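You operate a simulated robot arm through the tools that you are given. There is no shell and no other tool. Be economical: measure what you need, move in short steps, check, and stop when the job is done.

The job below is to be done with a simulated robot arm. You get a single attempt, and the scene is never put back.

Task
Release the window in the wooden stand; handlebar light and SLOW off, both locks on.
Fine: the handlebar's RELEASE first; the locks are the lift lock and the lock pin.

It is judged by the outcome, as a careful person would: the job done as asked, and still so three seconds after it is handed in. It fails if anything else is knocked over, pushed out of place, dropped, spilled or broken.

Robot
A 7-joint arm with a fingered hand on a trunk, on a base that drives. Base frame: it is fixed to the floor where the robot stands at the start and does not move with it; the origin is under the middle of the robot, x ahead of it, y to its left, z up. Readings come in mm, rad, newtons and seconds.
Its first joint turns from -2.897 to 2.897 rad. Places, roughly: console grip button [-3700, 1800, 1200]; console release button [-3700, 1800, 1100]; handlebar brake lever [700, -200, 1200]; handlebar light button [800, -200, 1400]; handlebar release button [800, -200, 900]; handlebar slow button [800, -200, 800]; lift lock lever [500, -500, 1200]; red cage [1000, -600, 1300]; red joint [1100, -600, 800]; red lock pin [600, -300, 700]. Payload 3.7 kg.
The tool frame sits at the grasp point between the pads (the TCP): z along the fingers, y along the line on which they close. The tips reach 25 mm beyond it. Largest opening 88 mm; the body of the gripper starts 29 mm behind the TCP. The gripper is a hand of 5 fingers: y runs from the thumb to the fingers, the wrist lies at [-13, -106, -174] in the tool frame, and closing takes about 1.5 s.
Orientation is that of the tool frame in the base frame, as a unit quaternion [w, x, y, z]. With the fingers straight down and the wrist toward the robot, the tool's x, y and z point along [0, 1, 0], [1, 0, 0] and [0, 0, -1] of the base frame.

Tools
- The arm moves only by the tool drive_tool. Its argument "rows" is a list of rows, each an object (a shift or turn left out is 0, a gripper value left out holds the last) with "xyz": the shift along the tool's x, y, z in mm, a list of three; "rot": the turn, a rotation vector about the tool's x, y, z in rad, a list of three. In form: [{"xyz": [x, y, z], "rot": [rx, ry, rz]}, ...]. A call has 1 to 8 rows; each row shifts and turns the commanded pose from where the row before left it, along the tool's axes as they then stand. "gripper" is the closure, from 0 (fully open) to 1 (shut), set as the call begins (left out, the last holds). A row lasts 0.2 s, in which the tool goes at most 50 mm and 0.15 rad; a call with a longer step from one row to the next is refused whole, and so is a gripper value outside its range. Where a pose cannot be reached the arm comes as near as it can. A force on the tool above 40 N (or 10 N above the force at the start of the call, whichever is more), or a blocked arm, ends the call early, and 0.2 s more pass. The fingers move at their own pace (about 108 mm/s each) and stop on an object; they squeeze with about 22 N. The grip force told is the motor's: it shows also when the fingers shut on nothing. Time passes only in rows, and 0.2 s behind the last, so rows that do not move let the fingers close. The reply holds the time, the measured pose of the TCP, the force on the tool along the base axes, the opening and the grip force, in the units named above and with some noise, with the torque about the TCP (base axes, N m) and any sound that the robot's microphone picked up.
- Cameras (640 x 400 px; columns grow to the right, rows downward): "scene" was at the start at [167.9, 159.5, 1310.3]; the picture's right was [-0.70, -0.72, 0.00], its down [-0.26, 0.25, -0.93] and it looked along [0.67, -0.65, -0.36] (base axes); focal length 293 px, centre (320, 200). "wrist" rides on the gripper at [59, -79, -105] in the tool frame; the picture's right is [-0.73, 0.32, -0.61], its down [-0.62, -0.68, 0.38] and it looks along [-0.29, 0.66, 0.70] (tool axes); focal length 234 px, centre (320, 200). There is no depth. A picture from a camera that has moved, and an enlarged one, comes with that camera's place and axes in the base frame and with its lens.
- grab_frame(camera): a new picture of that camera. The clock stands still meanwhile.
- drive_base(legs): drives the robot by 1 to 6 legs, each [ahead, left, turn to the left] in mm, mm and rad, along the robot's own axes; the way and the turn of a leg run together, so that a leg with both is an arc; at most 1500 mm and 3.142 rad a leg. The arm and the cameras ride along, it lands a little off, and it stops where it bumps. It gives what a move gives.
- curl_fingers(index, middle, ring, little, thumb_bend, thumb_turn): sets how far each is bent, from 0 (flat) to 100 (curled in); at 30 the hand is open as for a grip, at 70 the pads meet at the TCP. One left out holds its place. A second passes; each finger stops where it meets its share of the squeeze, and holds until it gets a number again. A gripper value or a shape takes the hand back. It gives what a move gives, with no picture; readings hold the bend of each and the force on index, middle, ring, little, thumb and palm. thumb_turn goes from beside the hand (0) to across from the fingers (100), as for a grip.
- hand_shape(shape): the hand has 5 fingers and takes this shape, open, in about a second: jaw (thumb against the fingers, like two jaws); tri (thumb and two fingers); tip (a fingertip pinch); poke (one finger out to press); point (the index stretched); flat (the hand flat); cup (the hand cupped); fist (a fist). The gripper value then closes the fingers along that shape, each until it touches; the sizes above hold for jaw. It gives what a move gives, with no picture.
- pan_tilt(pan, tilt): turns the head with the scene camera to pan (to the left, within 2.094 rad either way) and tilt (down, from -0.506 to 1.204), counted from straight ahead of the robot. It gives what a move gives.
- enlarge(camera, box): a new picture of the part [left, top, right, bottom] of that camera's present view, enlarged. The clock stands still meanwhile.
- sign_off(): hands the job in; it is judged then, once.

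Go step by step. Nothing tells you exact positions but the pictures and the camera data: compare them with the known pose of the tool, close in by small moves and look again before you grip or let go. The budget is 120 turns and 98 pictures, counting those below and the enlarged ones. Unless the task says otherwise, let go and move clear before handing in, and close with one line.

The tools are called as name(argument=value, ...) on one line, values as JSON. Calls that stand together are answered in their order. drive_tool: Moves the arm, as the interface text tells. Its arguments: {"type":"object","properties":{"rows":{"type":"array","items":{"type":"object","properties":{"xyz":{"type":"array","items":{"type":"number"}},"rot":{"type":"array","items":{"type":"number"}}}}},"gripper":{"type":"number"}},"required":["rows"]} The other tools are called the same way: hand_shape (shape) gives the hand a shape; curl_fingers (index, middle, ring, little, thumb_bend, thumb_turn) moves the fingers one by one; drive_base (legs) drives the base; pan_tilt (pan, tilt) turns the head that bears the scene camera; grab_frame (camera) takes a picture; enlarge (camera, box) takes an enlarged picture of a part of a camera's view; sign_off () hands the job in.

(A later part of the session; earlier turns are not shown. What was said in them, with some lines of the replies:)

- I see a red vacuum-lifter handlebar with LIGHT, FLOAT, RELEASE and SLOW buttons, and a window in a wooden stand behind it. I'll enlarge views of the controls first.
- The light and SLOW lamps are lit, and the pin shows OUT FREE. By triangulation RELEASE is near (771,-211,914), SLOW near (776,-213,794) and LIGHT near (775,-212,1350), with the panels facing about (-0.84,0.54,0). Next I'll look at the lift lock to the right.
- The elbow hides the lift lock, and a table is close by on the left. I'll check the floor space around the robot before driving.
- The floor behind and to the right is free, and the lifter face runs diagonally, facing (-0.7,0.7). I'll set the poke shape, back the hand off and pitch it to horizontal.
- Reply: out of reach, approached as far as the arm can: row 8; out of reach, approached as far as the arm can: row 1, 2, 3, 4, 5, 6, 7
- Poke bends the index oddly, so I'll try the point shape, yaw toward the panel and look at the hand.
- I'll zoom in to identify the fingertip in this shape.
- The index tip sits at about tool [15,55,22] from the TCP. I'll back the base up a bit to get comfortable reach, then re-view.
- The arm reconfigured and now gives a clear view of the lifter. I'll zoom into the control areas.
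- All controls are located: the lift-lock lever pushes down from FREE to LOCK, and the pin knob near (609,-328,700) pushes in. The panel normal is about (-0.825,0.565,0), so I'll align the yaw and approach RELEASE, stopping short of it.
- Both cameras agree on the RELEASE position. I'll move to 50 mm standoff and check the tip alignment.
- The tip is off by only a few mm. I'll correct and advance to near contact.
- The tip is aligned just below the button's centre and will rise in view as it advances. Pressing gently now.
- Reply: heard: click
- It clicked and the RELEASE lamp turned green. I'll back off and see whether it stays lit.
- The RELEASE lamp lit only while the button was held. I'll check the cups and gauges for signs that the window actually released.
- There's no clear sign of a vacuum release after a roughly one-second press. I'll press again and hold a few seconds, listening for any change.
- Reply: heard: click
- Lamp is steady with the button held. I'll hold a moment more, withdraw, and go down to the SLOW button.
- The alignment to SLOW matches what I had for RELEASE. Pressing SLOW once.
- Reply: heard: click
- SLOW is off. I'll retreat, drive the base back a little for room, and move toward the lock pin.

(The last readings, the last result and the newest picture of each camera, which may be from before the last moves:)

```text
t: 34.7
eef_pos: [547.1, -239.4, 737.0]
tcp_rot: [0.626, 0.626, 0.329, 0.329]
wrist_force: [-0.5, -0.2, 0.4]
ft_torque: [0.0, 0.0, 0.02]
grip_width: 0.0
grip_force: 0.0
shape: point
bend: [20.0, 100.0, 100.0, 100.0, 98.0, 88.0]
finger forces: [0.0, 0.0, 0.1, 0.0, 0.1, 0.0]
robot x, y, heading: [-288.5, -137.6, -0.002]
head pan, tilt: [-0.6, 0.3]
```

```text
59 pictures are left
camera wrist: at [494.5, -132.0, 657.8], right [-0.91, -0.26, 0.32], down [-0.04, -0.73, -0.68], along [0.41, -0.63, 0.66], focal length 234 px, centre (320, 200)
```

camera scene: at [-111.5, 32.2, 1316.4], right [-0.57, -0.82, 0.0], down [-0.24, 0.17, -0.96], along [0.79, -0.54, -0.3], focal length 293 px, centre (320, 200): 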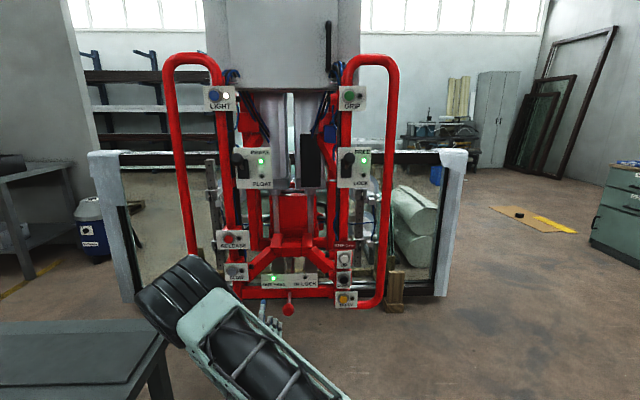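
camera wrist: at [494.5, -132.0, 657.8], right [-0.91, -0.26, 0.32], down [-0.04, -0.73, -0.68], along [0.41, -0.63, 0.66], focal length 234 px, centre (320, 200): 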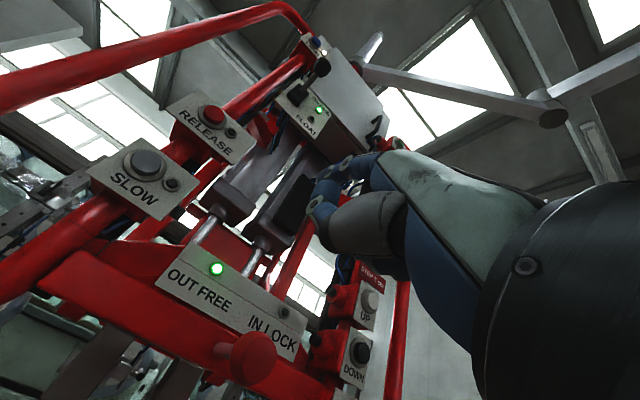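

I'll zoom both views on the pin knob to pin down its place.

enlarge(camera="wrist", box=[160, 290, 336, 400])

enlarge(camera="scene", box=[240, 265, 336, 325])

```text
3.64 times, centred on (248, 345) of wrist
camera zoom: at [494.5, -132.0, 657.8], right [-0.91, -0.26, 0.32], down [-0.04, -0.73, -0.68], along [0.41, -0.63, 0.66], focal length 852 px, centre (582, -327)
```

zoom: 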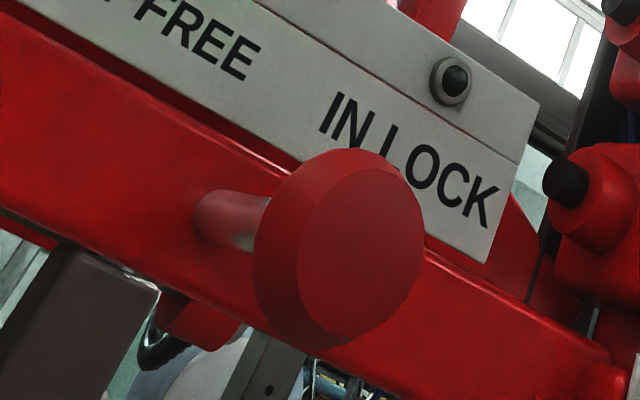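

```text
6.67 times, centred on (288, 295) of scene
camera zoom: at [-111.5, 32.2, 1316.4], right [-0.57, -0.82, 0.0], down [-0.24, 0.17, -0.96], along [0.79, -0.54, -0.3], focal length 1953 px, centre (533, -433)
```

zoom: 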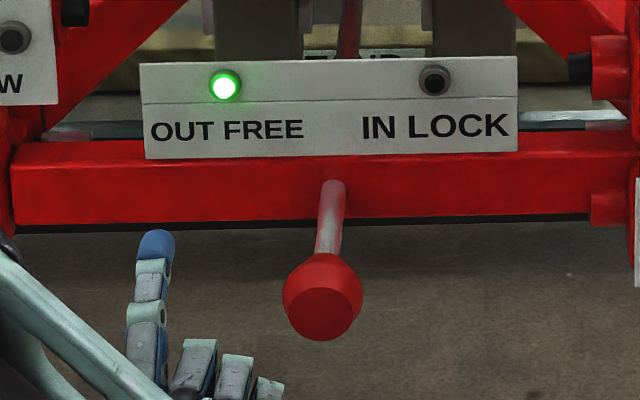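

The pin knob's face is at (613,-336,680), with 110 mm of rod out to the bar. The predicted fingertip position matches the picture, so I'll move in front of the knob.

drive_tool(rows=[{"xyz": [-13, -28.5, 0]}, {"xyz": [-13, -28.5, 0]}, {"xyz": [-13, -28.5, 0]}, {"xyz": [-12, -28.5, 0]}, {"xyz": [0, 0, 20]}, {"xyz": [0, 0, 15]}])

enlarge(camera="wrist", box=[200, 120, 440, 270])

enlarge(camera="scene", box=[200, 265, 344, 355])

```text
t: 36.1
eef_pos: [547.0, -301.6, 621.4]
tcp_rot: [0.625, 0.626, 0.331, 0.329]
wrist_force: [0.7, 0.3, -0.7]
ft_torque: [-0.03, -0.04, 0.06]
grip_width: 0.0
grip_force: 0.0
shape: point
bend: [20.0, 100.0, 100.0, 100.0, 98.0, 88.0]
finger forces: [0.1, 0.1, 0.0, 0.0, 0.1, 0.0]
robot x, y, heading: [-289.3, -136.6, 0.002]
head pan, tilt: [-0.6, 0.3]
```

```text
2.67 times, centred on (320, 195) of wrist
camera zoom: at [494.5, -194.1, 543.2], right [-0.91, -0.26, 0.32], down [-0.04, -0.73, -0.68], along [0.41, -0.63, 0.66], focal length 624 px, centre (320, 213)
```

zoom: 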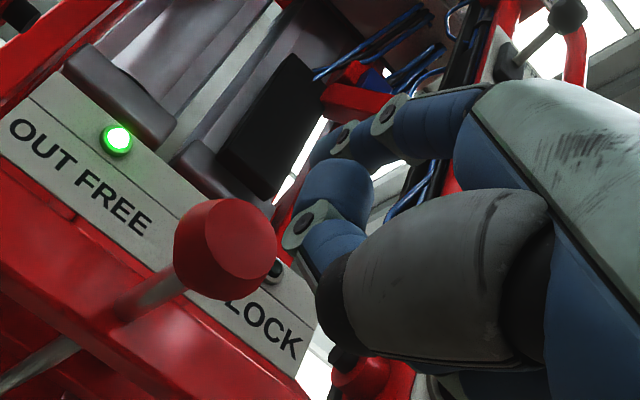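

```text
4.44 times, centred on (272, 310) of scene
camera zoom: at [-111.5, 32.2, 1316.4], right [-0.57, -0.82, 0.0], down [-0.24, 0.17, -0.96], along [0.79, -0.54, -0.3], focal length 1302 px, centre (533, -289)
```

zoom: 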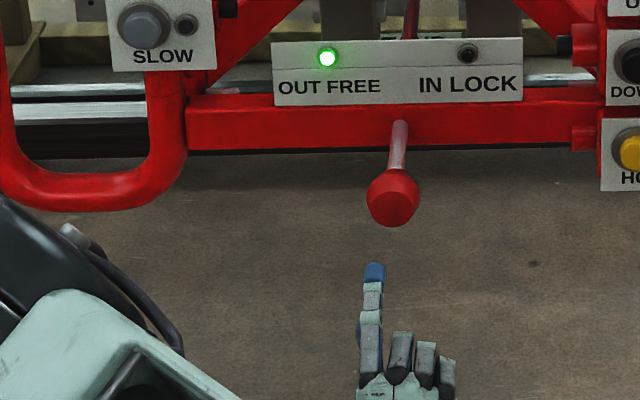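

The tip is lined up with the knob. I'll advance and push the pin in.

drive_tool(rows=[{"xyz": [1, 2, 30]}, {"xyz": [0, 0, 15]}, {"xyz": [0, 0, 10]}, {"xyz": [0, 0, 10]}, {"xyz": [0, 0, 10]}])

enlarge(camera="scene", box=[200, 265, 344, 355])

```text
t: 37.3
eef_pos: [610.7, -340.5, 625.5]
tcp_rot: [0.626, 0.626, 0.329, 0.328]
wrist_force: [-2.1, 0.9, -0.9]
ft_torque: [-0.07, -0.09, 0.02]
grip_width: 0.0
grip_force: 0.1
shape: point
bend: [19.0, 100.0, 100.0, 100.0, 98.0, 88.0]
finger forces: [2.2, 0.0, 0.1, 0.0, 0.0, 0.0]
robot x, y, heading: [-290.4, -139.1, -0.001]
head pan, tilt: [-0.6, 0.3]
```

```text
4.44 times, centred on (272, 310) of scene
camera zoom: at [-111.5, 32.3, 1316.4], right [-0.57, -0.82, 0.0], down [-0.24, 0.17, -0.96], along [0.79, -0.54, -0.3], focal length 1302 px, centre (533, -289)
```

zoom: 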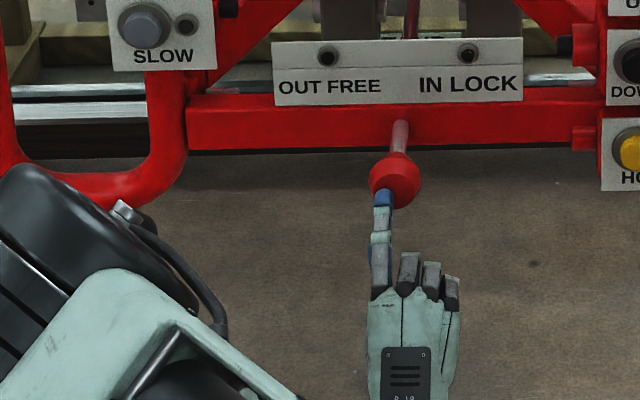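

The pin is sliding in and OUT FREE went dark. I'll keep pushing.

drive_tool(rows=[{"xyz": [-2, 0, 8]}, {"xyz": [-2, 0, 8]}, {"xyz": [0, 0, 8]}, {"xyz": [0, 0, 8]}, {"xyz": [0, 0, 8]}])

enlarge(camera="scene", box=[200, 265, 344, 355])

```text
t: 38.3
eef_pos: [630.9, -361.3, 622.7]
tcp_rot: [0.624, 0.626, 0.332, 0.33]
wrist_force: [-17.1, 9.5, -4.2]
ft_torque: [-0.6, -0.99, 0.19]
grip_width: 0.0
grip_force: 0.1
shape: point
bend: [13.0, 100.0, 100.0, 100.0, 98.0, 88.0]
finger forces: [18.0, 0.1, 0.0, 0.0, 0.0, 0.0]
robot x, y, heading: [-291.8, -137.3, 0.0]
head pan, tilt: [-0.6, 0.3]
stopped in row 5: the force on the tool passed its limit at 44 N (the readings are from after the stop); the commanded pose is now the measured one
```

```text
4.44 times, centred on (272, 310) of scene
camera zoom: at [-112.4, 32.9, 1316.4], right [-0.57, -0.82, 0.0], down [-0.24, 0.17, -0.96], along [0.79, -0.54, -0.3], focal length 1302 px, centre (533, -289)
```

zoom: 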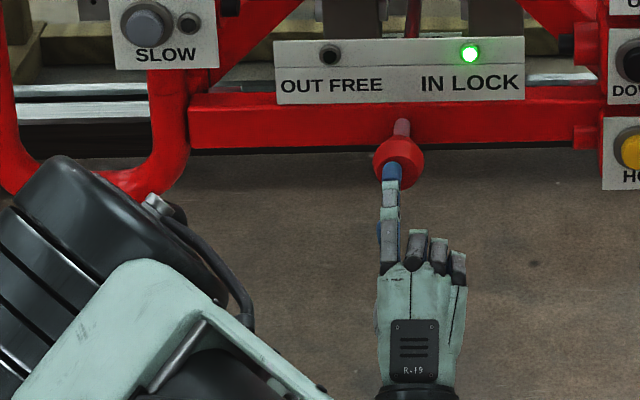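

IN LOCK is lit. I'll withdraw and relocate the lift-lock lever from here.

drive_tool(rows=[{"xyz": [0, 0, -20]}, {"xyz": [0, 0, -40]}, {"xyz": [0, 0, -40]}, {"xyz": [0, 0, -40]}])

enlarge(camera="scene", box=[312, 130, 408, 190])

grab_frame(camera="wrist")

enlarge(camera="scene", box=[220, 255, 348, 335])

```text
t: 39.3
eef_pos: [515.4, -284.0, 625.0]
tcp_rot: [0.625, 0.627, 0.331, 0.328]
wrist_force: [0.0, 0.3, -0.2]
ft_torque: [-0.02, 0.03, -0.03]
grip_width: 0.0
grip_force: 0.0
shape: point
bend: [20.0, 100.0, 100.0, 100.0, 98.0, 88.0]
finger forces: [0.1, 0.0, 0.1, 0.0, 0.0, 0.1]
robot x, y, heading: [-290.5, -141.1, -0.001]
head pan, tilt: [-0.6, 0.3]
```

```text
6.67 times, centred on (360, 160) of scene
camera zoom: at [-111.8, 32.3, 1316.4], right [-0.57, -0.82, 0.0], down [-0.24, 0.17, -0.96], along [0.79, -0.54, -0.3], focal length 1953 px, centre (53, 467)
```

zoom: 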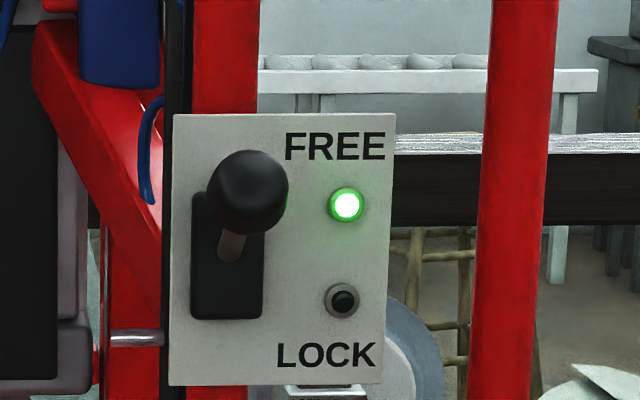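

```text
51 pictures are left
camera wrist: at [463.0, -176.5, 544.5], right [-0.91, -0.26, 0.33], down [-0.04, -0.73, -0.68], along [0.41, -0.63, 0.66], focal length 234 px, centre (320, 200)
```

wrist: 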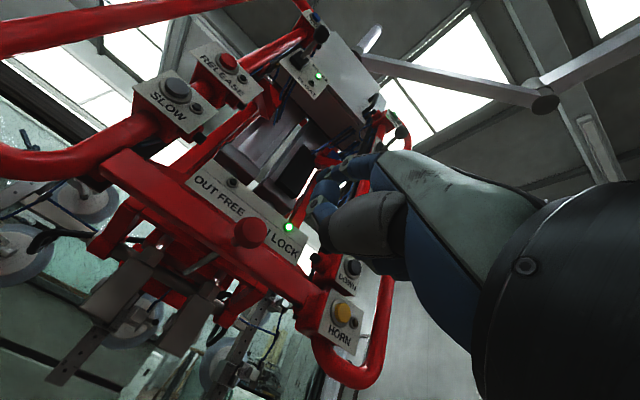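

```text
5.00 times, centred on (284, 295) of scene
camera zoom: at [-111.8, 32.3, 1316.4], right [-0.57, -0.82, 0.0], down [-0.24, 0.17, -0.96], along [0.79, -0.54, -0.3], focal length 1465 px, centre (500, -275)
```

zoom: 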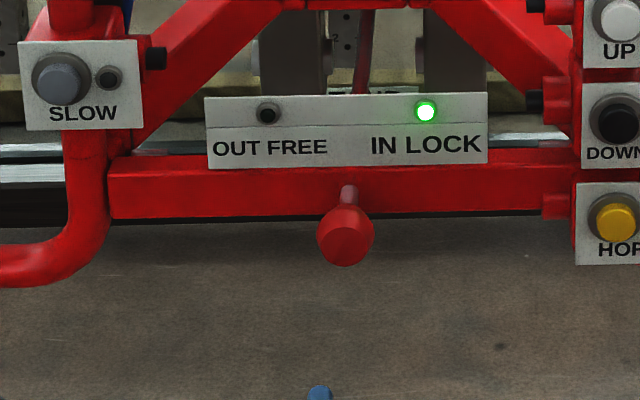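

The pin is in and stays locked. The lift-lock knob is at about (537,-513,1177). I'll back the base up slightly, raise the hand and then pitch it down a bit so the index can press the knob from above.

drive_base(legs=[[-80, 0, 0]])

drive_tool(rows=[{"xyz": [0, 45, 0]}, {"xyz": [0, 45, 0]}, {"xyz": [0, 45, 0]}, {"xyz": [0, 45, 0]}, {"xyz": [0, 45, 0]}, {"xyz": [0, 45, 0]}])

drive_tool(rows=[{"xyz": [0, 45, 0]}, {"xyz": [0, 45, 0]}, {"xyz": [0, 45, 0]}, {"xyz": [0, 45, 0]}, {"xyz": [0, 45, 0]}, {"xyz": [0, 45, 0]}])

drive_tool(rows=[{"rot": [0.15, 0, 0]}, {"rot": [0.15, 0, 0]}, {"rot": [0.15, 0, 0]}])

grab_frame(camera="scene")

```text
t: 40.4
eef_pos: [436.6, -283.7, 624.3]
tcp_rot: [0.624, 0.626, 0.331, 0.329]
wrist_force: [0.2, -0.5, 0.2]
ft_torque: [0.01, 0.02, 0.03]
grip_width: 0.2
grip_force: 0.0
shape: point
bend: [20.0, 100.0, 100.0, 100.0, 98.0, 88.0]
finger forces: [0.1, 0.1, 0.0, 0.0, 0.0, 0.0]
robot x, y, heading: [-368.5, -141.4, -0.004]
head pan, tilt: [-0.6, 0.3]
```

```text
t: 41.8
eef_pos: [436.5, -283.1, 892.6]
tcp_rot: [0.625, 0.626, 0.331, 0.329]
wrist_force: [0.3, -0.2, 0.1]
ft_torque: [0.01, 0.01, 0.0]
grip_width: 0.1
grip_force: 0.0
shape: point
bend: [20.0, 100.0, 100.0, 100.0, 98.0, 88.0]
finger forces: [0.0, 0.0, 0.0, 0.0, 0.0, 0.0]
robot x, y, heading: [-369.9, -142.3, -0.004]
head pan, tilt: [-0.6, 0.3]
```

```text
t: 43.2
eef_pos: [438.5, -283.1, 1164.8]
tcp_rot: [0.625, 0.626, 0.331, 0.329]
wrist_force: [-0.4, -0.5, -0.2]
ft_torque: [0.01, 0.0, -0.03]
grip_width: 0.2
grip_force: 0.0
shape: point
bend: [20.0, 100.0, 100.0, 100.0, 98.0, 88.0]
finger forces: [0.1, 0.0, 0.1, 0.0, 0.0, 0.0]
robot x, y, heading: [-368.7, -133.4, 0.0]
head pan, tilt: [-0.6, 0.3]
```

```text
t: 44.0
eef_pos: [438.0, -282.7, 1163.5]
tcp_rot: [0.469, 0.749, 0.397, 0.247]
wrist_force: [0.0, 0.3, 0.5]
ft_torque: [-0.05, 0.0, 0.01]
grip_width: 0.0
grip_force: 0.0
shape: point
bend: [20.0, 100.0, 100.0, 100.0, 98.0, 88.0]
finger forces: [0.0, 0.0, 0.1, 0.1, 0.0, 0.1]
robot x, y, heading: [-370.9, -138.7, -0.001]
head pan, tilt: [-0.6, 0.3]
```

```text
49 pictures are left
camera scene: at [-191.5, 32.5, 1316.4], right [-0.57, -0.82, 0.0], down [-0.24, 0.17, -0.96], along [0.79, -0.54, -0.3], focal length 293 px, centre (320, 200)
```

scene: 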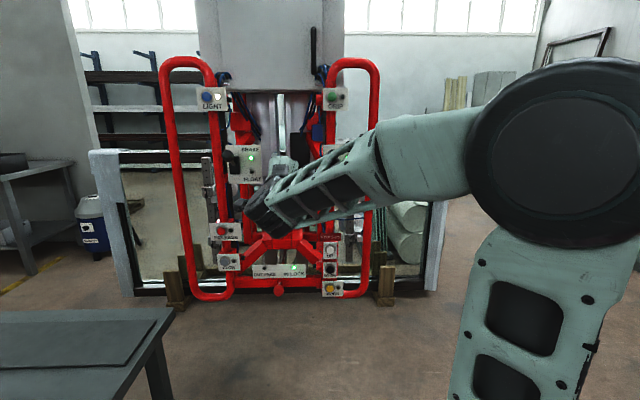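

The elbow went to the right and blocks the lever from the scene camera, so I'll check what the wrist camera sees.

grab_frame(camera="wrist")

```text
48 pictures are left
camera wrist: at [365.5, -162.7, 1138.1], right [-0.74, -0.37, 0.56], down [-0.32, -0.54, -0.78], along [0.59, -0.75, 0.29], focal length 234 px, centre (320, 200)
```

wrist: 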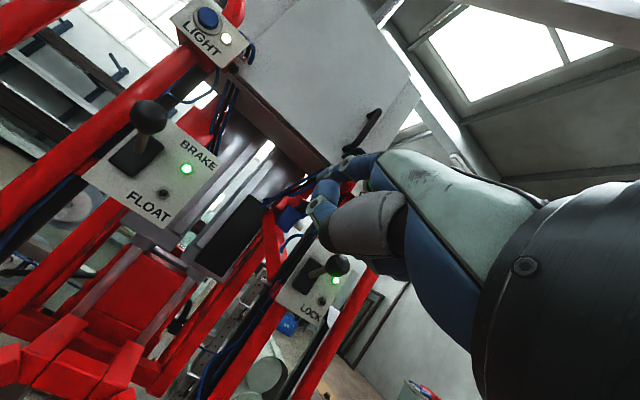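

The wrist camera sees the lever well and confirms the knob at (537,-513,1179). I'll move sideways and up, then approach partway.

drive_tool(rows=[{"xyz": [-36, 5, -2]}, {"xyz": [-36, 5, -2]}, {"xyz": [-36, 5, -3]}, {"xyz": [-35, 5, -2]}, {"xyz": [0, 15, 31]}, {"xyz": [0, 15, 31]}, {"xyz": [0, 15, 31]}])

grab_frame(camera="wrist")

grab_frame(camera="scene")

```text
t: 45.6
eef_pos: [443.4, -460.0, 1187.0]
tcp_rot: [0.47, 0.75, 0.395, 0.247]
wrist_force: [0.2, -0.2, -0.1]
ft_torque: [0.0, 0.02, 0.02]
grip_width: 0.1
grip_force: 0.1
shape: point
bend: [20.0, 100.0, 100.0, 100.0, 98.0, 88.0]
finger forces: [0.0, 0.1, 0.0, 0.0, 0.1, 0.0]
robot x, y, heading: [-370.8, -138.3, -0.003]
head pan, tilt: [-0.6, 0.3]
```

```text
47 pictures are left
camera wrist: at [370.8, -340.5, 1160.6], right [-0.74, -0.37, 0.56], down [-0.31, -0.54, -0.78], along [0.59, -0.75, 0.29], focal length 234 px, centre (320, 200)
```

wrist: 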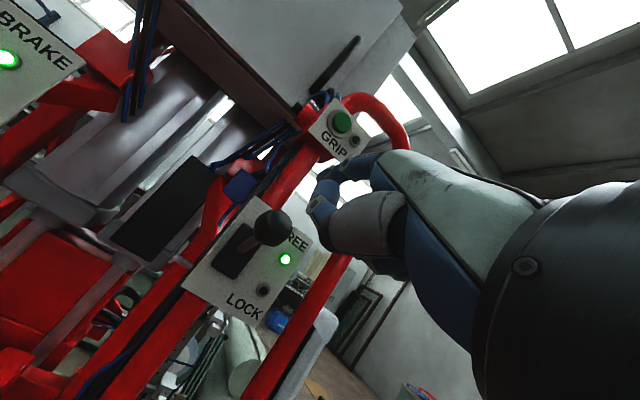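

```text
46 pictures are left
camera scene: at [-191.9, 32.5, 1316.4], right [-0.57, -0.82, 0.0], down [-0.24, 0.17, -0.96], along [0.79, -0.54, -0.3], focal length 293 px, centre (320, 200)
```

scene: 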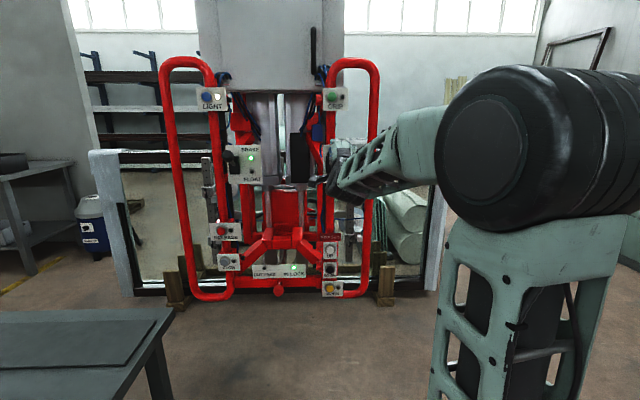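

The knob is confirmed at (537,-513,1180), and my tip is lined up above it. I'll advance 70 mm over the knob.

drive_tool(rows=[{"xyz": [0, 10, 21]}, {"xyz": [0, 10, 21]}, {"xyz": [0, 9, 21]}])

enlarge(camera="wrist", box=[200, 100, 440, 250])

enlarge(camera="scene", box=[270, 110, 398, 190])

```text
t: 46.4
eef_pos: [499.5, -499.8, 1185.0]
tcp_rot: [0.47, 0.749, 0.396, 0.247]
wrist_force: [-0.3, -0.2, 0.1]
ft_torque: [0.02, 0.01, 0.0]
grip_width: 0.1
grip_force: 0.1
shape: point
bend: [20.0, 100.0, 100.0, 100.0, 98.0, 88.0]
finger forces: [0.0, 0.1, 0.0, 0.1, 0.1, 0.1]
robot x, y, heading: [-370.5, -139.4, -0.007]
head pan, tilt: [-0.6, 0.3]
```

```text
2.67 times, centred on (320, 175) of wrist
camera zoom: at [427.7, -379.5, 1158.8], right [-0.74, -0.37, 0.56], down [-0.31, -0.54, -0.78], along [0.59, -0.75, 0.29], focal length 624 px, centre (320, 267)
```

zoom: 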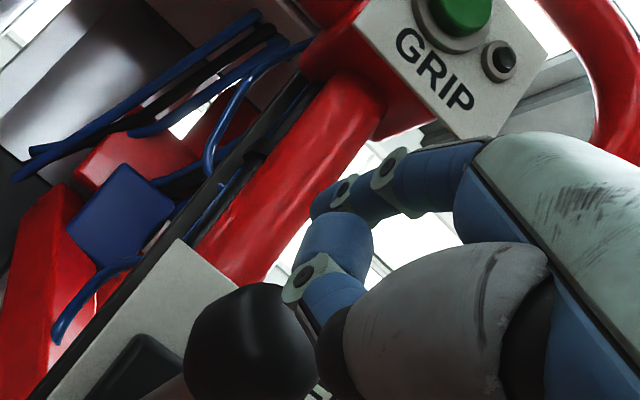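

```text
5.00 times, centred on (334, 150) of scene
camera zoom: at [-191.8, 32.5, 1316.4], right [-0.57, -0.82, 0.0], down [-0.24, 0.17, -0.96], along [0.79, -0.54, -0.3], focal length 1465 px, centre (250, 450)
```

zoom: 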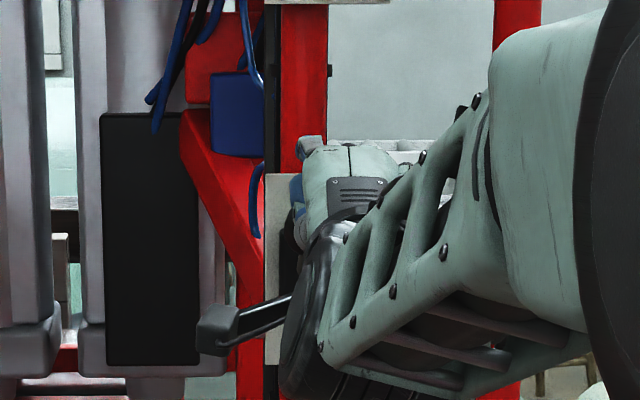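

The finger sits above the knob with no contact. I'll press downwards in steps.

drive_tool(rows=[{"xyz": [0, -10.8, 5.2]}, {"xyz": [0, -10.8, 5.2]}, {"xyz": [0, -9, 4.35]}, {"xyz": [0, -9, 4.35]}])

enlarge(camera="wrist", box=[160, 100, 480, 300])

```text
t: 47.4
eef_pos: [499.7, -499.3, 1141.9]
tcp_rot: [0.47, 0.749, 0.395, 0.248]
wrist_force: [-9.3, 4.7, 8.9]
ft_torque: [-0.2, -0.61, 0.08]
grip_width: 0.1
grip_force: 0.0
shape: point
bend: [12.0, 100.0, 100.0, 100.0, 99.0, 88.0]
finger forces: [9.3, 0.1, 0.1, 0.0, 4.1, 0.1]
robot x, y, heading: [-369.2, -135.4, -0.001]
head pan, tilt: [-0.6, 0.3]
```

```text
2.00 times, centred on (320, 200) of wrist
camera zoom: at [426.6, -378.8, 1116.1], right [-0.75, -0.37, 0.55], down [-0.31, -0.54, -0.78], along [0.59, -0.75, 0.29], focal length 468 px, centre (320, 200)
```

zoom: 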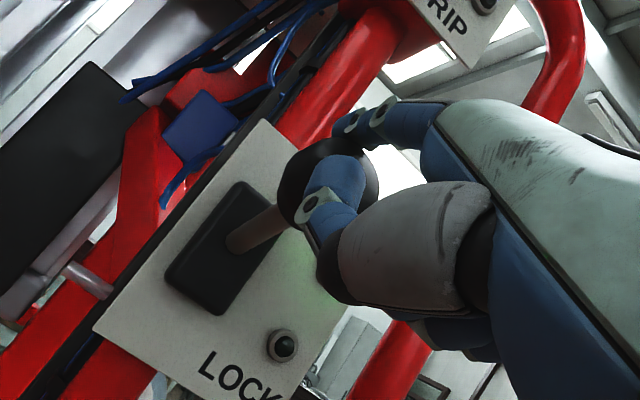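

Index and thumb both touch the knob. I'll ease back slightly while continuing down.

drive_tool(rows=[{"xyz": [0, -1.7, -3.6]}, {"xyz": [0, -9, 4.35]}, {"xyz": [0, -9, 4.35]}, {"xyz": [0, -9, 4.35]}])

enlarge(camera="wrist", box=[160, 100, 480, 300])

```text
t: 48.4
eef_pos: [496.1, -497.9, 1109.9]
tcp_rot: [0.469, 0.75, 0.396, 0.246]
wrist_force: [-8.7, 6.0, 0.7]
ft_torque: [-0.2, -0.41, 0.11]
grip_width: 0.3
grip_force: 0.1
shape: point
bend: [16.0, 100.0, 100.0, 100.0, 99.0, 88.0]
finger forces: [3.7, 0.0, 0.0, 0.1, 7.7, 0.1]
robot x, y, heading: [-372.1, -141.6, -0.005]
head pan, tilt: [-0.6, 0.3]
```

```text
2.00 times, centred on (320, 200) of wrist
camera zoom: at [423.8, -376.5, 1084.7], right [-0.74, -0.37, 0.56], down [-0.31, -0.54, -0.78], along [0.59, -0.75, 0.29], focal length 468 px, centre (320, 200)
```

zoom: 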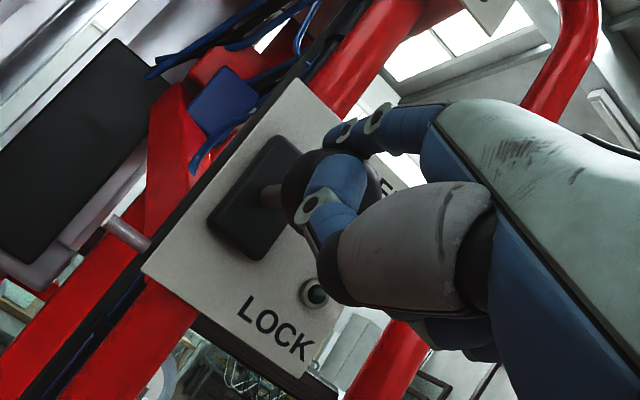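

The lever is about mid-stroke; I'll continue down.

drive_tool(rows=[{"xyz": [0, -1.3, -2.7]}, {"xyz": [0, -9, 4.35]}, {"xyz": [0, -9, 4.35]}, {"xyz": [0, -9, 4.35]}])

enlarge(camera="wrist", box=[160, 100, 480, 300])

```text
t: 49.4
eef_pos: [493.3, -496.0, 1079.9]
tcp_rot: [0.47, 0.749, 0.396, 0.248]
wrist_force: [0.3, 0.2, 1.2]
ft_torque: [-0.04, -0.11, 0.0]
grip_width: 0.4
grip_force: 0.1
shape: point
bend: [19.0, 100.0, 100.0, 100.0, 98.0, 88.0]
finger forces: [1.3, 0.0, 0.0, 0.0, 0.0, 0.0]
robot x, y, heading: [-371.9, -140.0, 0.001]
head pan, tilt: [-0.6, 0.3]
```

```text
2.00 times, centred on (320, 200) of wrist
camera zoom: at [421.5, -374.7, 1054.3], right [-0.74, -0.37, 0.56], down [-0.31, -0.54, -0.78], along [0.59, -0.75, 0.29], focal length 468 px, centre (320, 200)
```

zoom: 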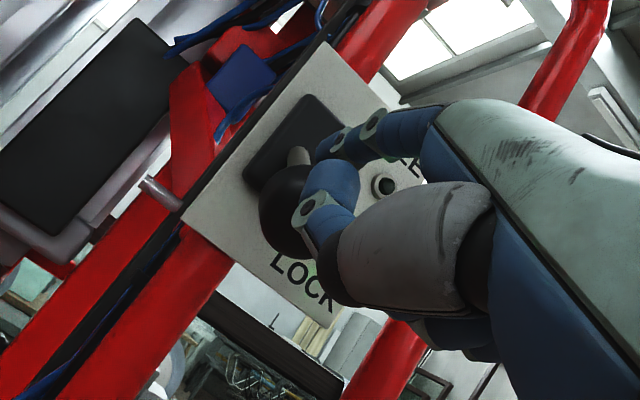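

The lever is down and the FREE lamp is dark. I'll give a last small push, then draw the hand back to see the LOCK lamp.

drive_tool(rows=[{"xyz": [0, -5.4, 2.6]}, {"xyz": [0, -5.4, 2.6]}, {}])

drive_tool(rows=[{"xyz": [0, 5.4, -2.6]}, {"xyz": [0, -5, -12]}, {"xyz": [0, -17, -36]}, {"xyz": [0, -17, -36]}, {"xyz": [0, -17, -36]}])

grab_frame(camera="wrist")

```text
t: 50.2
eef_pos: [493.7, -495.1, 1068.6]
tcp_rot: [0.469, 0.749, 0.397, 0.248]
wrist_force: [-2.5, 1.2, 4.7]
ft_torque: [-0.13, -0.28, -0.03]
grip_width: 0.0
grip_force: 0.0
shape: point
bend: [14.0, 100.0, 100.0, 100.0, 98.0, 88.0]
finger forces: [5.2, 0.0, 0.0, 0.0, 0.0, 0.1]
robot x, y, heading: [-368.6, -138.1, -0.005]
head pan, tilt: [-0.6, 0.3]
```

```text
t: 51.4
eef_pos: [384.2, -420.2, 1077.2]
tcp_rot: [0.469, 0.75, 0.396, 0.246]
wrist_force: [0.2, -0.7, 0.3]
ft_torque: [-0.06, 0.0, 0.0]
grip_width: 0.0
grip_force: 0.1
shape: point
bend: [20.0, 100.0, 100.0, 100.0, 98.0, 88.0]
finger forces: [0.0, 0.0, 0.0, 0.0, 0.0, 0.0]
robot x, y, heading: [-372.3, -139.7, -0.003]
head pan, tilt: [-0.6, 0.3]
```

```text
40 pictures are left
camera wrist: at [312.3, -300.0, 1050.8], right [-0.74, -0.37, 0.56], down [-0.31, -0.54, -0.78], along [0.59, -0.75, 0.29], focal length 234 px, centre (320, 200)
```

wrist: 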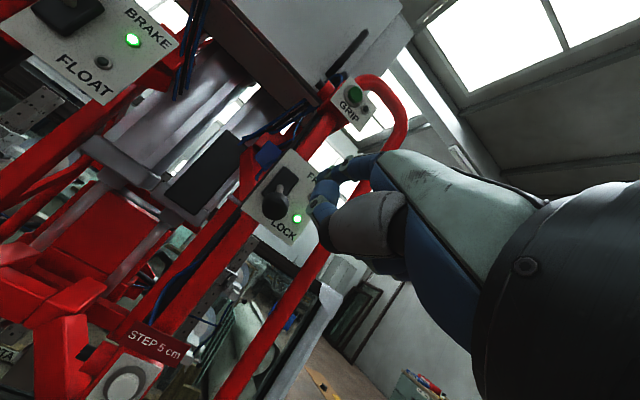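

LOCK is lit on the lift lock. Now the LIGHT button: I'll level the hand, shift it left and up while clear of the lifter, then drive forward.

drive_tool(rows=[{"rot": [-0.15, 0, 0]}, {"rot": [-0.15, 0, 0]}, {"rot": [-0.15, 0, 0]}, {"xyz": [0, 0, -30]}])

drive_tool(rows=[{"xyz": [33, 31, 0]}, {"xyz": [33, 31, 0]}, {"xyz": [33, 31, 0]}, {"xyz": [33, 31, 0]}, {"xyz": [33, 31, 0]}, {"xyz": [33, 31, 0]}, {"xyz": [30, 31, 0]}])

grab_frame(camera="scene")

```text
t: 52.4
eef_pos: [359.4, -404.4, 1076.7]
tcp_rot: [0.625, 0.625, 0.331, 0.33]
wrist_force: [-0.7, -0.9, -0.2]
ft_torque: [0.03, 0.01, 0.03]
grip_width: 0.0
grip_force: 0.2
shape: point
bend: [20.0, 100.0, 100.0, 100.0, 98.0, 88.0]
finger forces: [0.1, 0.0, 0.1, 0.0, 0.0, 0.1]
robot x, y, heading: [-366.8, -139.6, -0.001]
head pan, tilt: [-0.6, 0.3]
```

```text
t: 54.0
eef_pos: [489.4, -215.7, 1293.8]
tcp_rot: [0.625, 0.626, 0.33, 0.329]
wrist_force: [0.0, -0.8, -0.2]
ft_torque: [-0.01, 0.01, 0.02]
grip_width: 0.0
grip_force: 0.1
shape: point
bend: [20.0, 100.0, 100.0, 100.0, 98.0, 88.0]
finger forces: [0.0, 0.0, 0.0, 0.0, 0.1, 0.0]
robot x, y, heading: [-365.5, -135.7, 0.002]
head pan, tilt: [-0.6, 0.3]
```

```text
39 pictures are left
camera scene: at [-191.6, 32.4, 1316.4], right [-0.57, -0.82, 0.0], down [-0.24, 0.17, -0.96], along [0.79, -0.54, -0.3], focal length 293 px, centre (320, 200)
```

scene: 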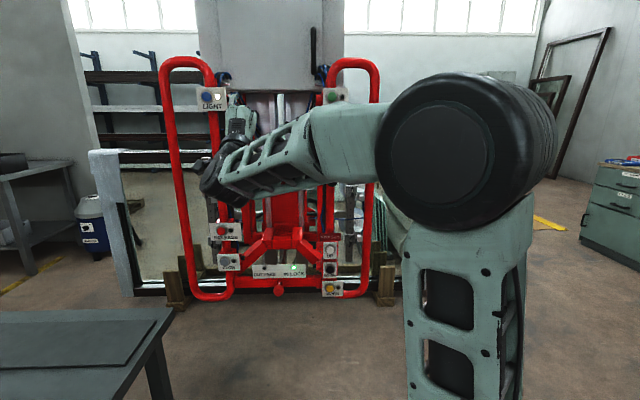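

Clear of the lifter; driving the base forward and left.

drive_base(legs=[[200, 60, 0]])

grab_frame(camera="wrist")

enlarge(camera="scene", box=[200, 60, 344, 150])

```text
t: 55.6
eef_pos: [687.7, -154.8, 1294.6]
tcp_rot: [0.625, 0.626, 0.331, 0.329]
wrist_force: [0.5, -0.3, 0.5]
ft_torque: [-0.02, -0.02, -0.01]
grip_width: 0.0
grip_force: 0.0
shape: point
bend: [20.0, 100.0, 100.0, 100.0, 98.0, 88.0]
finger forces: [0.0, 0.0, 0.1, 0.0, 0.1, 0.0]
robot x, y, heading: [-171.6, -81.9, 0.003]
head pan, tilt: [-0.6, 0.3]
```

```text
38 pictures are left
camera wrist: at [635.7, -47.0, 1214.2], right [-0.91, -0.26, 0.33], down [-0.04, -0.73, -0.68], along [0.41, -0.63, 0.66], focal length 234 px, centre (320, 200)
```

wrist: 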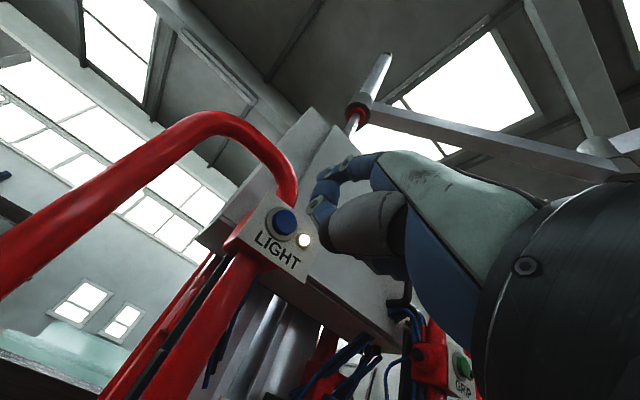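

```text
4.44 times, centred on (272, 105) of scene
camera zoom: at [8.3, 92.9, 1316.4], right [-0.57, -0.82, 0.0], down [-0.24, 0.17, -0.96], along [0.79, -0.54, -0.3], focal length 1302 px, centre (533, 622)
```

zoom: 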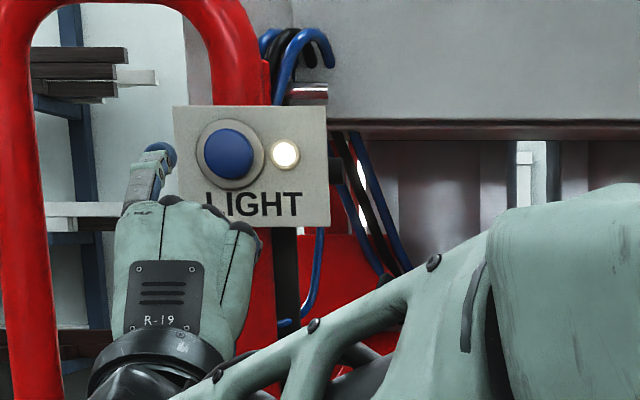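

LIGHT's button is at (778,-219,1352) and my tip at (711,-160,1352), so a 10 mm shift right then about 88 mm forward. I'll move in short of contact and check.

drive_tool(rows=[{"xyz": [-10, 0, 30]}, {"xyz": [0, 0, 30]}, {"xyz": [0, 0, 10]}])

enlarge(camera="scene", box=[200, 60, 344, 150])

```text
t: 56.4
eef_pos: [741.1, -202.3, 1293.6]
tcp_rot: [0.624, 0.625, 0.332, 0.331]
wrist_force: [-0.1, 0.1, 0.2]
ft_torque: [-0.01, 0.02, -0.01]
grip_width: 0.2
grip_force: 0.1
shape: point
bend: [20.0, 100.0, 100.0, 100.0, 98.0, 88.0]
finger forces: [0.0, 0.0, 0.1, 0.0, 0.0, 0.0]
robot x, y, heading: [-171.2, -79.0, -0.001]
head pan, tilt: [-0.6, 0.3]
```

```text
4.44 times, centred on (272, 105) of scene
camera zoom: at [8.2, 92.9, 1316.4], right [-0.57, -0.82, 0.0], down [-0.24, 0.17, -0.96], along [0.79, -0.54, -0.3], focal length 1302 px, centre (533, 622)
```

zoom: 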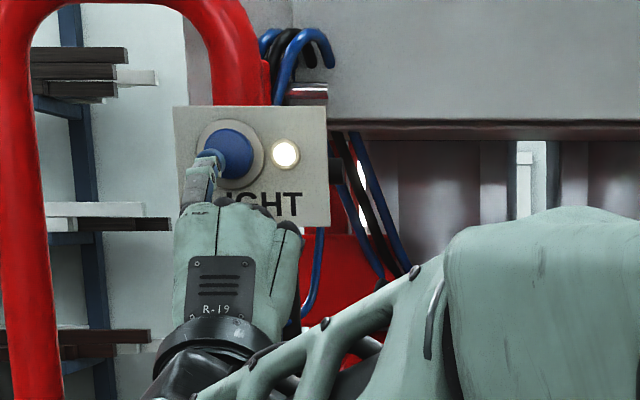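

Well aligned; pressing LIGHT.

drive_tool(rows=[{"xyz": [-3, 2, 7]}, {"xyz": [0, 0, 6]}, {"xyz": [0, 0, 5]}, {"xyz": [0, 0, 4]}])

enlarge(camera="scene", box=[200, 60, 344, 150])

```text
t: 57.4
eef_pos: [755.9, -214.7, 1296.0]
tcp_rot: [0.625, 0.625, 0.331, 0.331]
wrist_force: [-16.9, 9.7, -6.6]
ft_torque: [-0.6, -0.89, 0.26]
grip_width: 0.1
grip_force: 0.1
shape: point
bend: [17.0, 100.0, 100.0, 100.0, 98.0, 88.0]
finger forces: [19.2, 0.0, 0.0, 0.0, 0.1, 0.1]
robot x, y, heading: [-169.3, -77.4, -0.002]
head pan, tilt: [-0.6, 0.3]
heard: click
```

```text
4.44 times, centred on (272, 105) of scene
camera zoom: at [7.4, 93.5, 1316.4], right [-0.56, -0.83, 0.0], down [-0.24, 0.17, -0.96], along [0.79, -0.54, -0.3], focal length 1302 px, centre (533, 622)
```

zoom: 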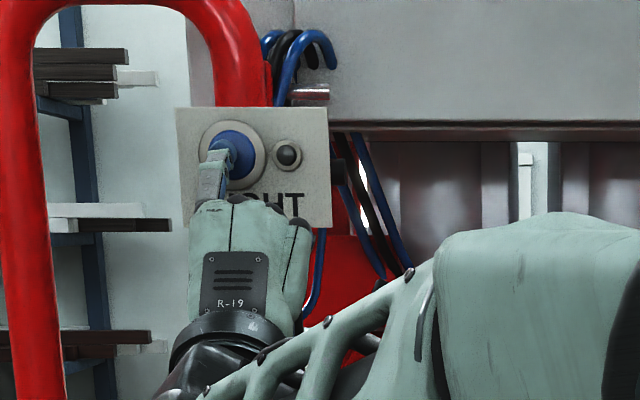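

The light is off. I'll retract straight back, back the base away, and verify everything.

drive_tool(rows=[{"xyz": [0, 0, -15]}, {"xyz": [0, 0, -40]}, {"xyz": [0, 0, -40]}, {"xyz": [0, 0, -40]}])

drive_base(legs=[[-250, -150, 0]])

grab_frame(camera="scene")

grab_frame(camera="wrist")

```text
t: 58.4
eef_pos: [647.0, -140.8, 1294.7]
tcp_rot: [0.624, 0.626, 0.332, 0.329]
wrist_force: [0.7, 0.0, 0.3]
ft_torque: [-0.03, 0.01, 0.02]
grip_width: 0.0
grip_force: 0.1
shape: point
bend: [20.0, 100.0, 100.0, 100.0, 98.0, 88.0]
finger forces: [0.1, 0.0, 0.1, 0.0, 0.0, 0.0]
robot x, y, heading: [-167.5, -79.4, -0.002]
head pan, tilt: [-0.6, 0.3]
```

```text
t: 60.5
eef_pos: [392.4, -291.3, 1295.3]
tcp_rot: [0.625, 0.626, 0.331, 0.329]
wrist_force: [0.3, -0.6, 0.6]
ft_torque: [0.02, -0.01, 0.01]
grip_width: 0.2
grip_force: 0.0
shape: point
bend: [20.0, 100.0, 100.0, 100.0, 98.0, 88.0]
finger forces: [0.0, 0.0, 0.0, 0.1, 0.0, 0.0]
robot x, y, heading: [-421.1, -226.0, -0.005]
head pan, tilt: [-0.6, 0.3]
```

```text
34 pictures are left
camera scene: at [-244.7, -56.6, 1316.4], right [-0.57, -0.82, 0.0], down [-0.24, 0.17, -0.96], along [0.79, -0.54, -0.3], focal length 293 px, centre (320, 200)
```

scene: 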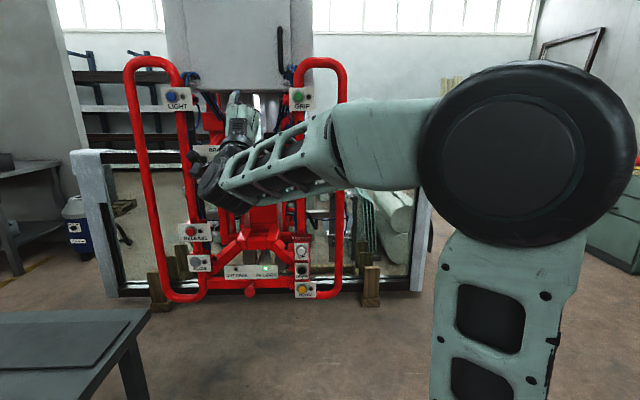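

```text
33 pictures are left
camera wrist: at [339.6, -184.3, 1216.5], right [-0.91, -0.26, 0.33], down [-0.04, -0.73, -0.68], along [0.41, -0.63, 0.66], focal length 234 px, centre (320, 200)
```

wrist: 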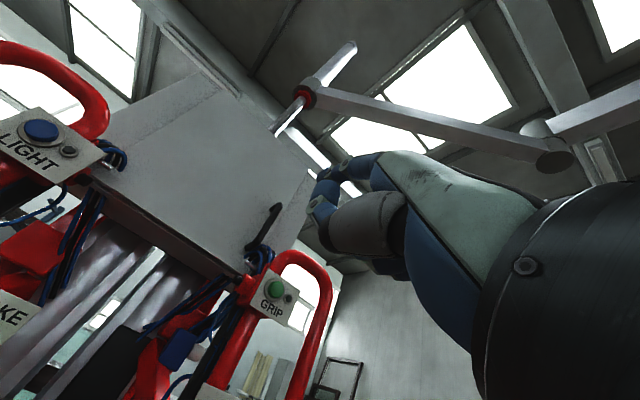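

I'll lower the hand clear of the view for a full final check.

drive_tool(rows=[{"xyz": [0, -48, 0]}, {"xyz": [0, -48, 0]}, {"xyz": [0, -48, 0]}, {"xyz": [0, -48, 0]}, {"xyz": [0, -48, 0]}, {"xyz": [0, -48, 0]}, {"xyz": [0, -48, 0]}, {"xyz": [0, -48, 0]}])

grab_frame(camera="scene")

enlarge(camera="scene", box=[110, 50, 366, 210])

enlarge(camera="scene", box=[110, 150, 366, 310])

```text
t: 62.3
eef_pos: [388.1, -292.7, 912.4]
tcp_rot: [0.625, 0.627, 0.33, 0.328]
wrist_force: [0.5, -0.1, -0.5]
ft_torque: [-0.02, 0.02, 0.02]
grip_width: 0.0
grip_force: 0.0
shape: point
bend: [20.0, 100.0, 100.0, 100.0, 98.0, 88.0]
finger forces: [0.0, 0.0, 0.1, 0.0, 0.1, 0.1]
robot x, y, heading: [-424.9, -228.8, -0.001]
head pan, tilt: [-0.6, 0.3]
```

```text
32 pictures are left
camera scene: at [-244.8, -56.9, 1316.4], right [-0.57, -0.82, 0.0], down [-0.24, 0.17, -0.96], along [0.79, -0.54, -0.3], focal length 293 px, centre (320, 200)
```

scene: 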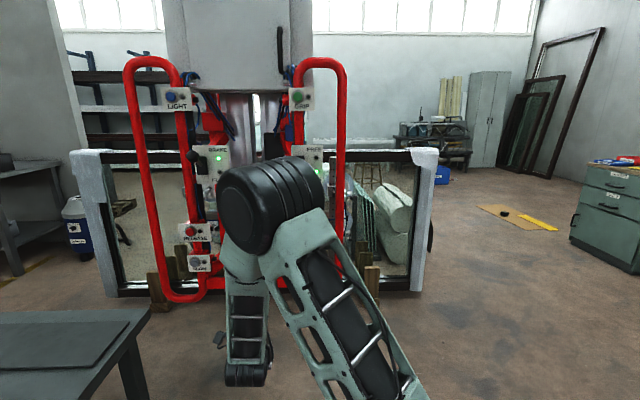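

```text
2.50 times, centred on (238, 130) of scene
camera zoom: at [-244.8, -56.9, 1316.4], right [-0.57, -0.82, 0.0], down [-0.24, 0.17, -0.96], along [0.79, -0.54, -0.3], focal length 732 px, centre (525, 375)
```

zoom: 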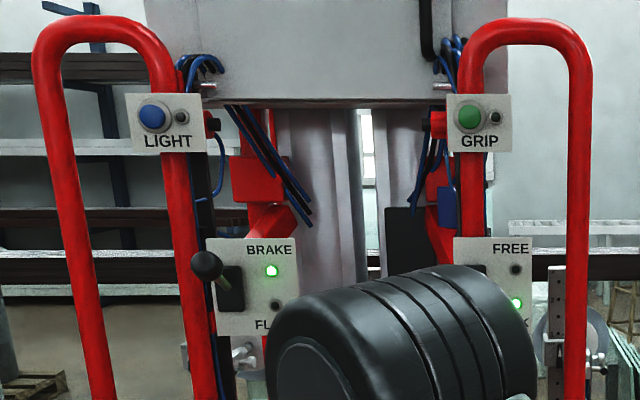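

```text
2.50 times, centred on (238, 230) of scene
camera zoom: at [-244.8, -56.9, 1316.4], right [-0.57, -0.82, 0.0], down [-0.24, 0.17, -0.96], along [0.79, -0.54, -0.3], focal length 732 px, centre (525, 125)
```

zoom: 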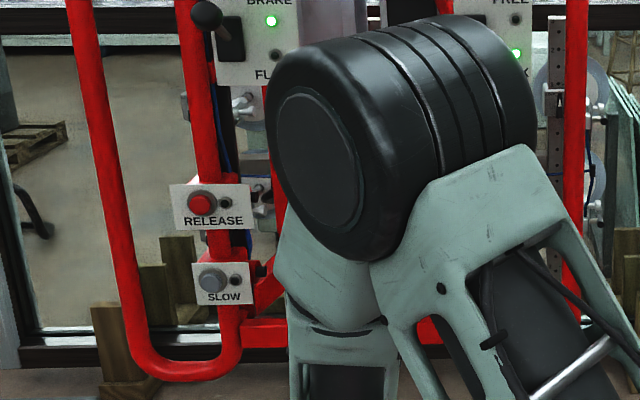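

All controls show the asked state: LIGHT and SLOW are dark, the lift lock shows LOCK, the pin showed IN LOCK, the brake is unchanged, and the window stands in its stand. The robot is clear, so I'm handing in.

sign_off()

```text
The job is handed in.
```

I pressed the handlebar RELEASE first, twice, holding it about 4 s the second time. LIGHT and SLOW are off, and the lift lock and lock pin are both on, as their lamps show. The RELEASE lamp lit only while I held the button, and I had no separate sign that the suction had let go, though the window still stands in its wooden stand.
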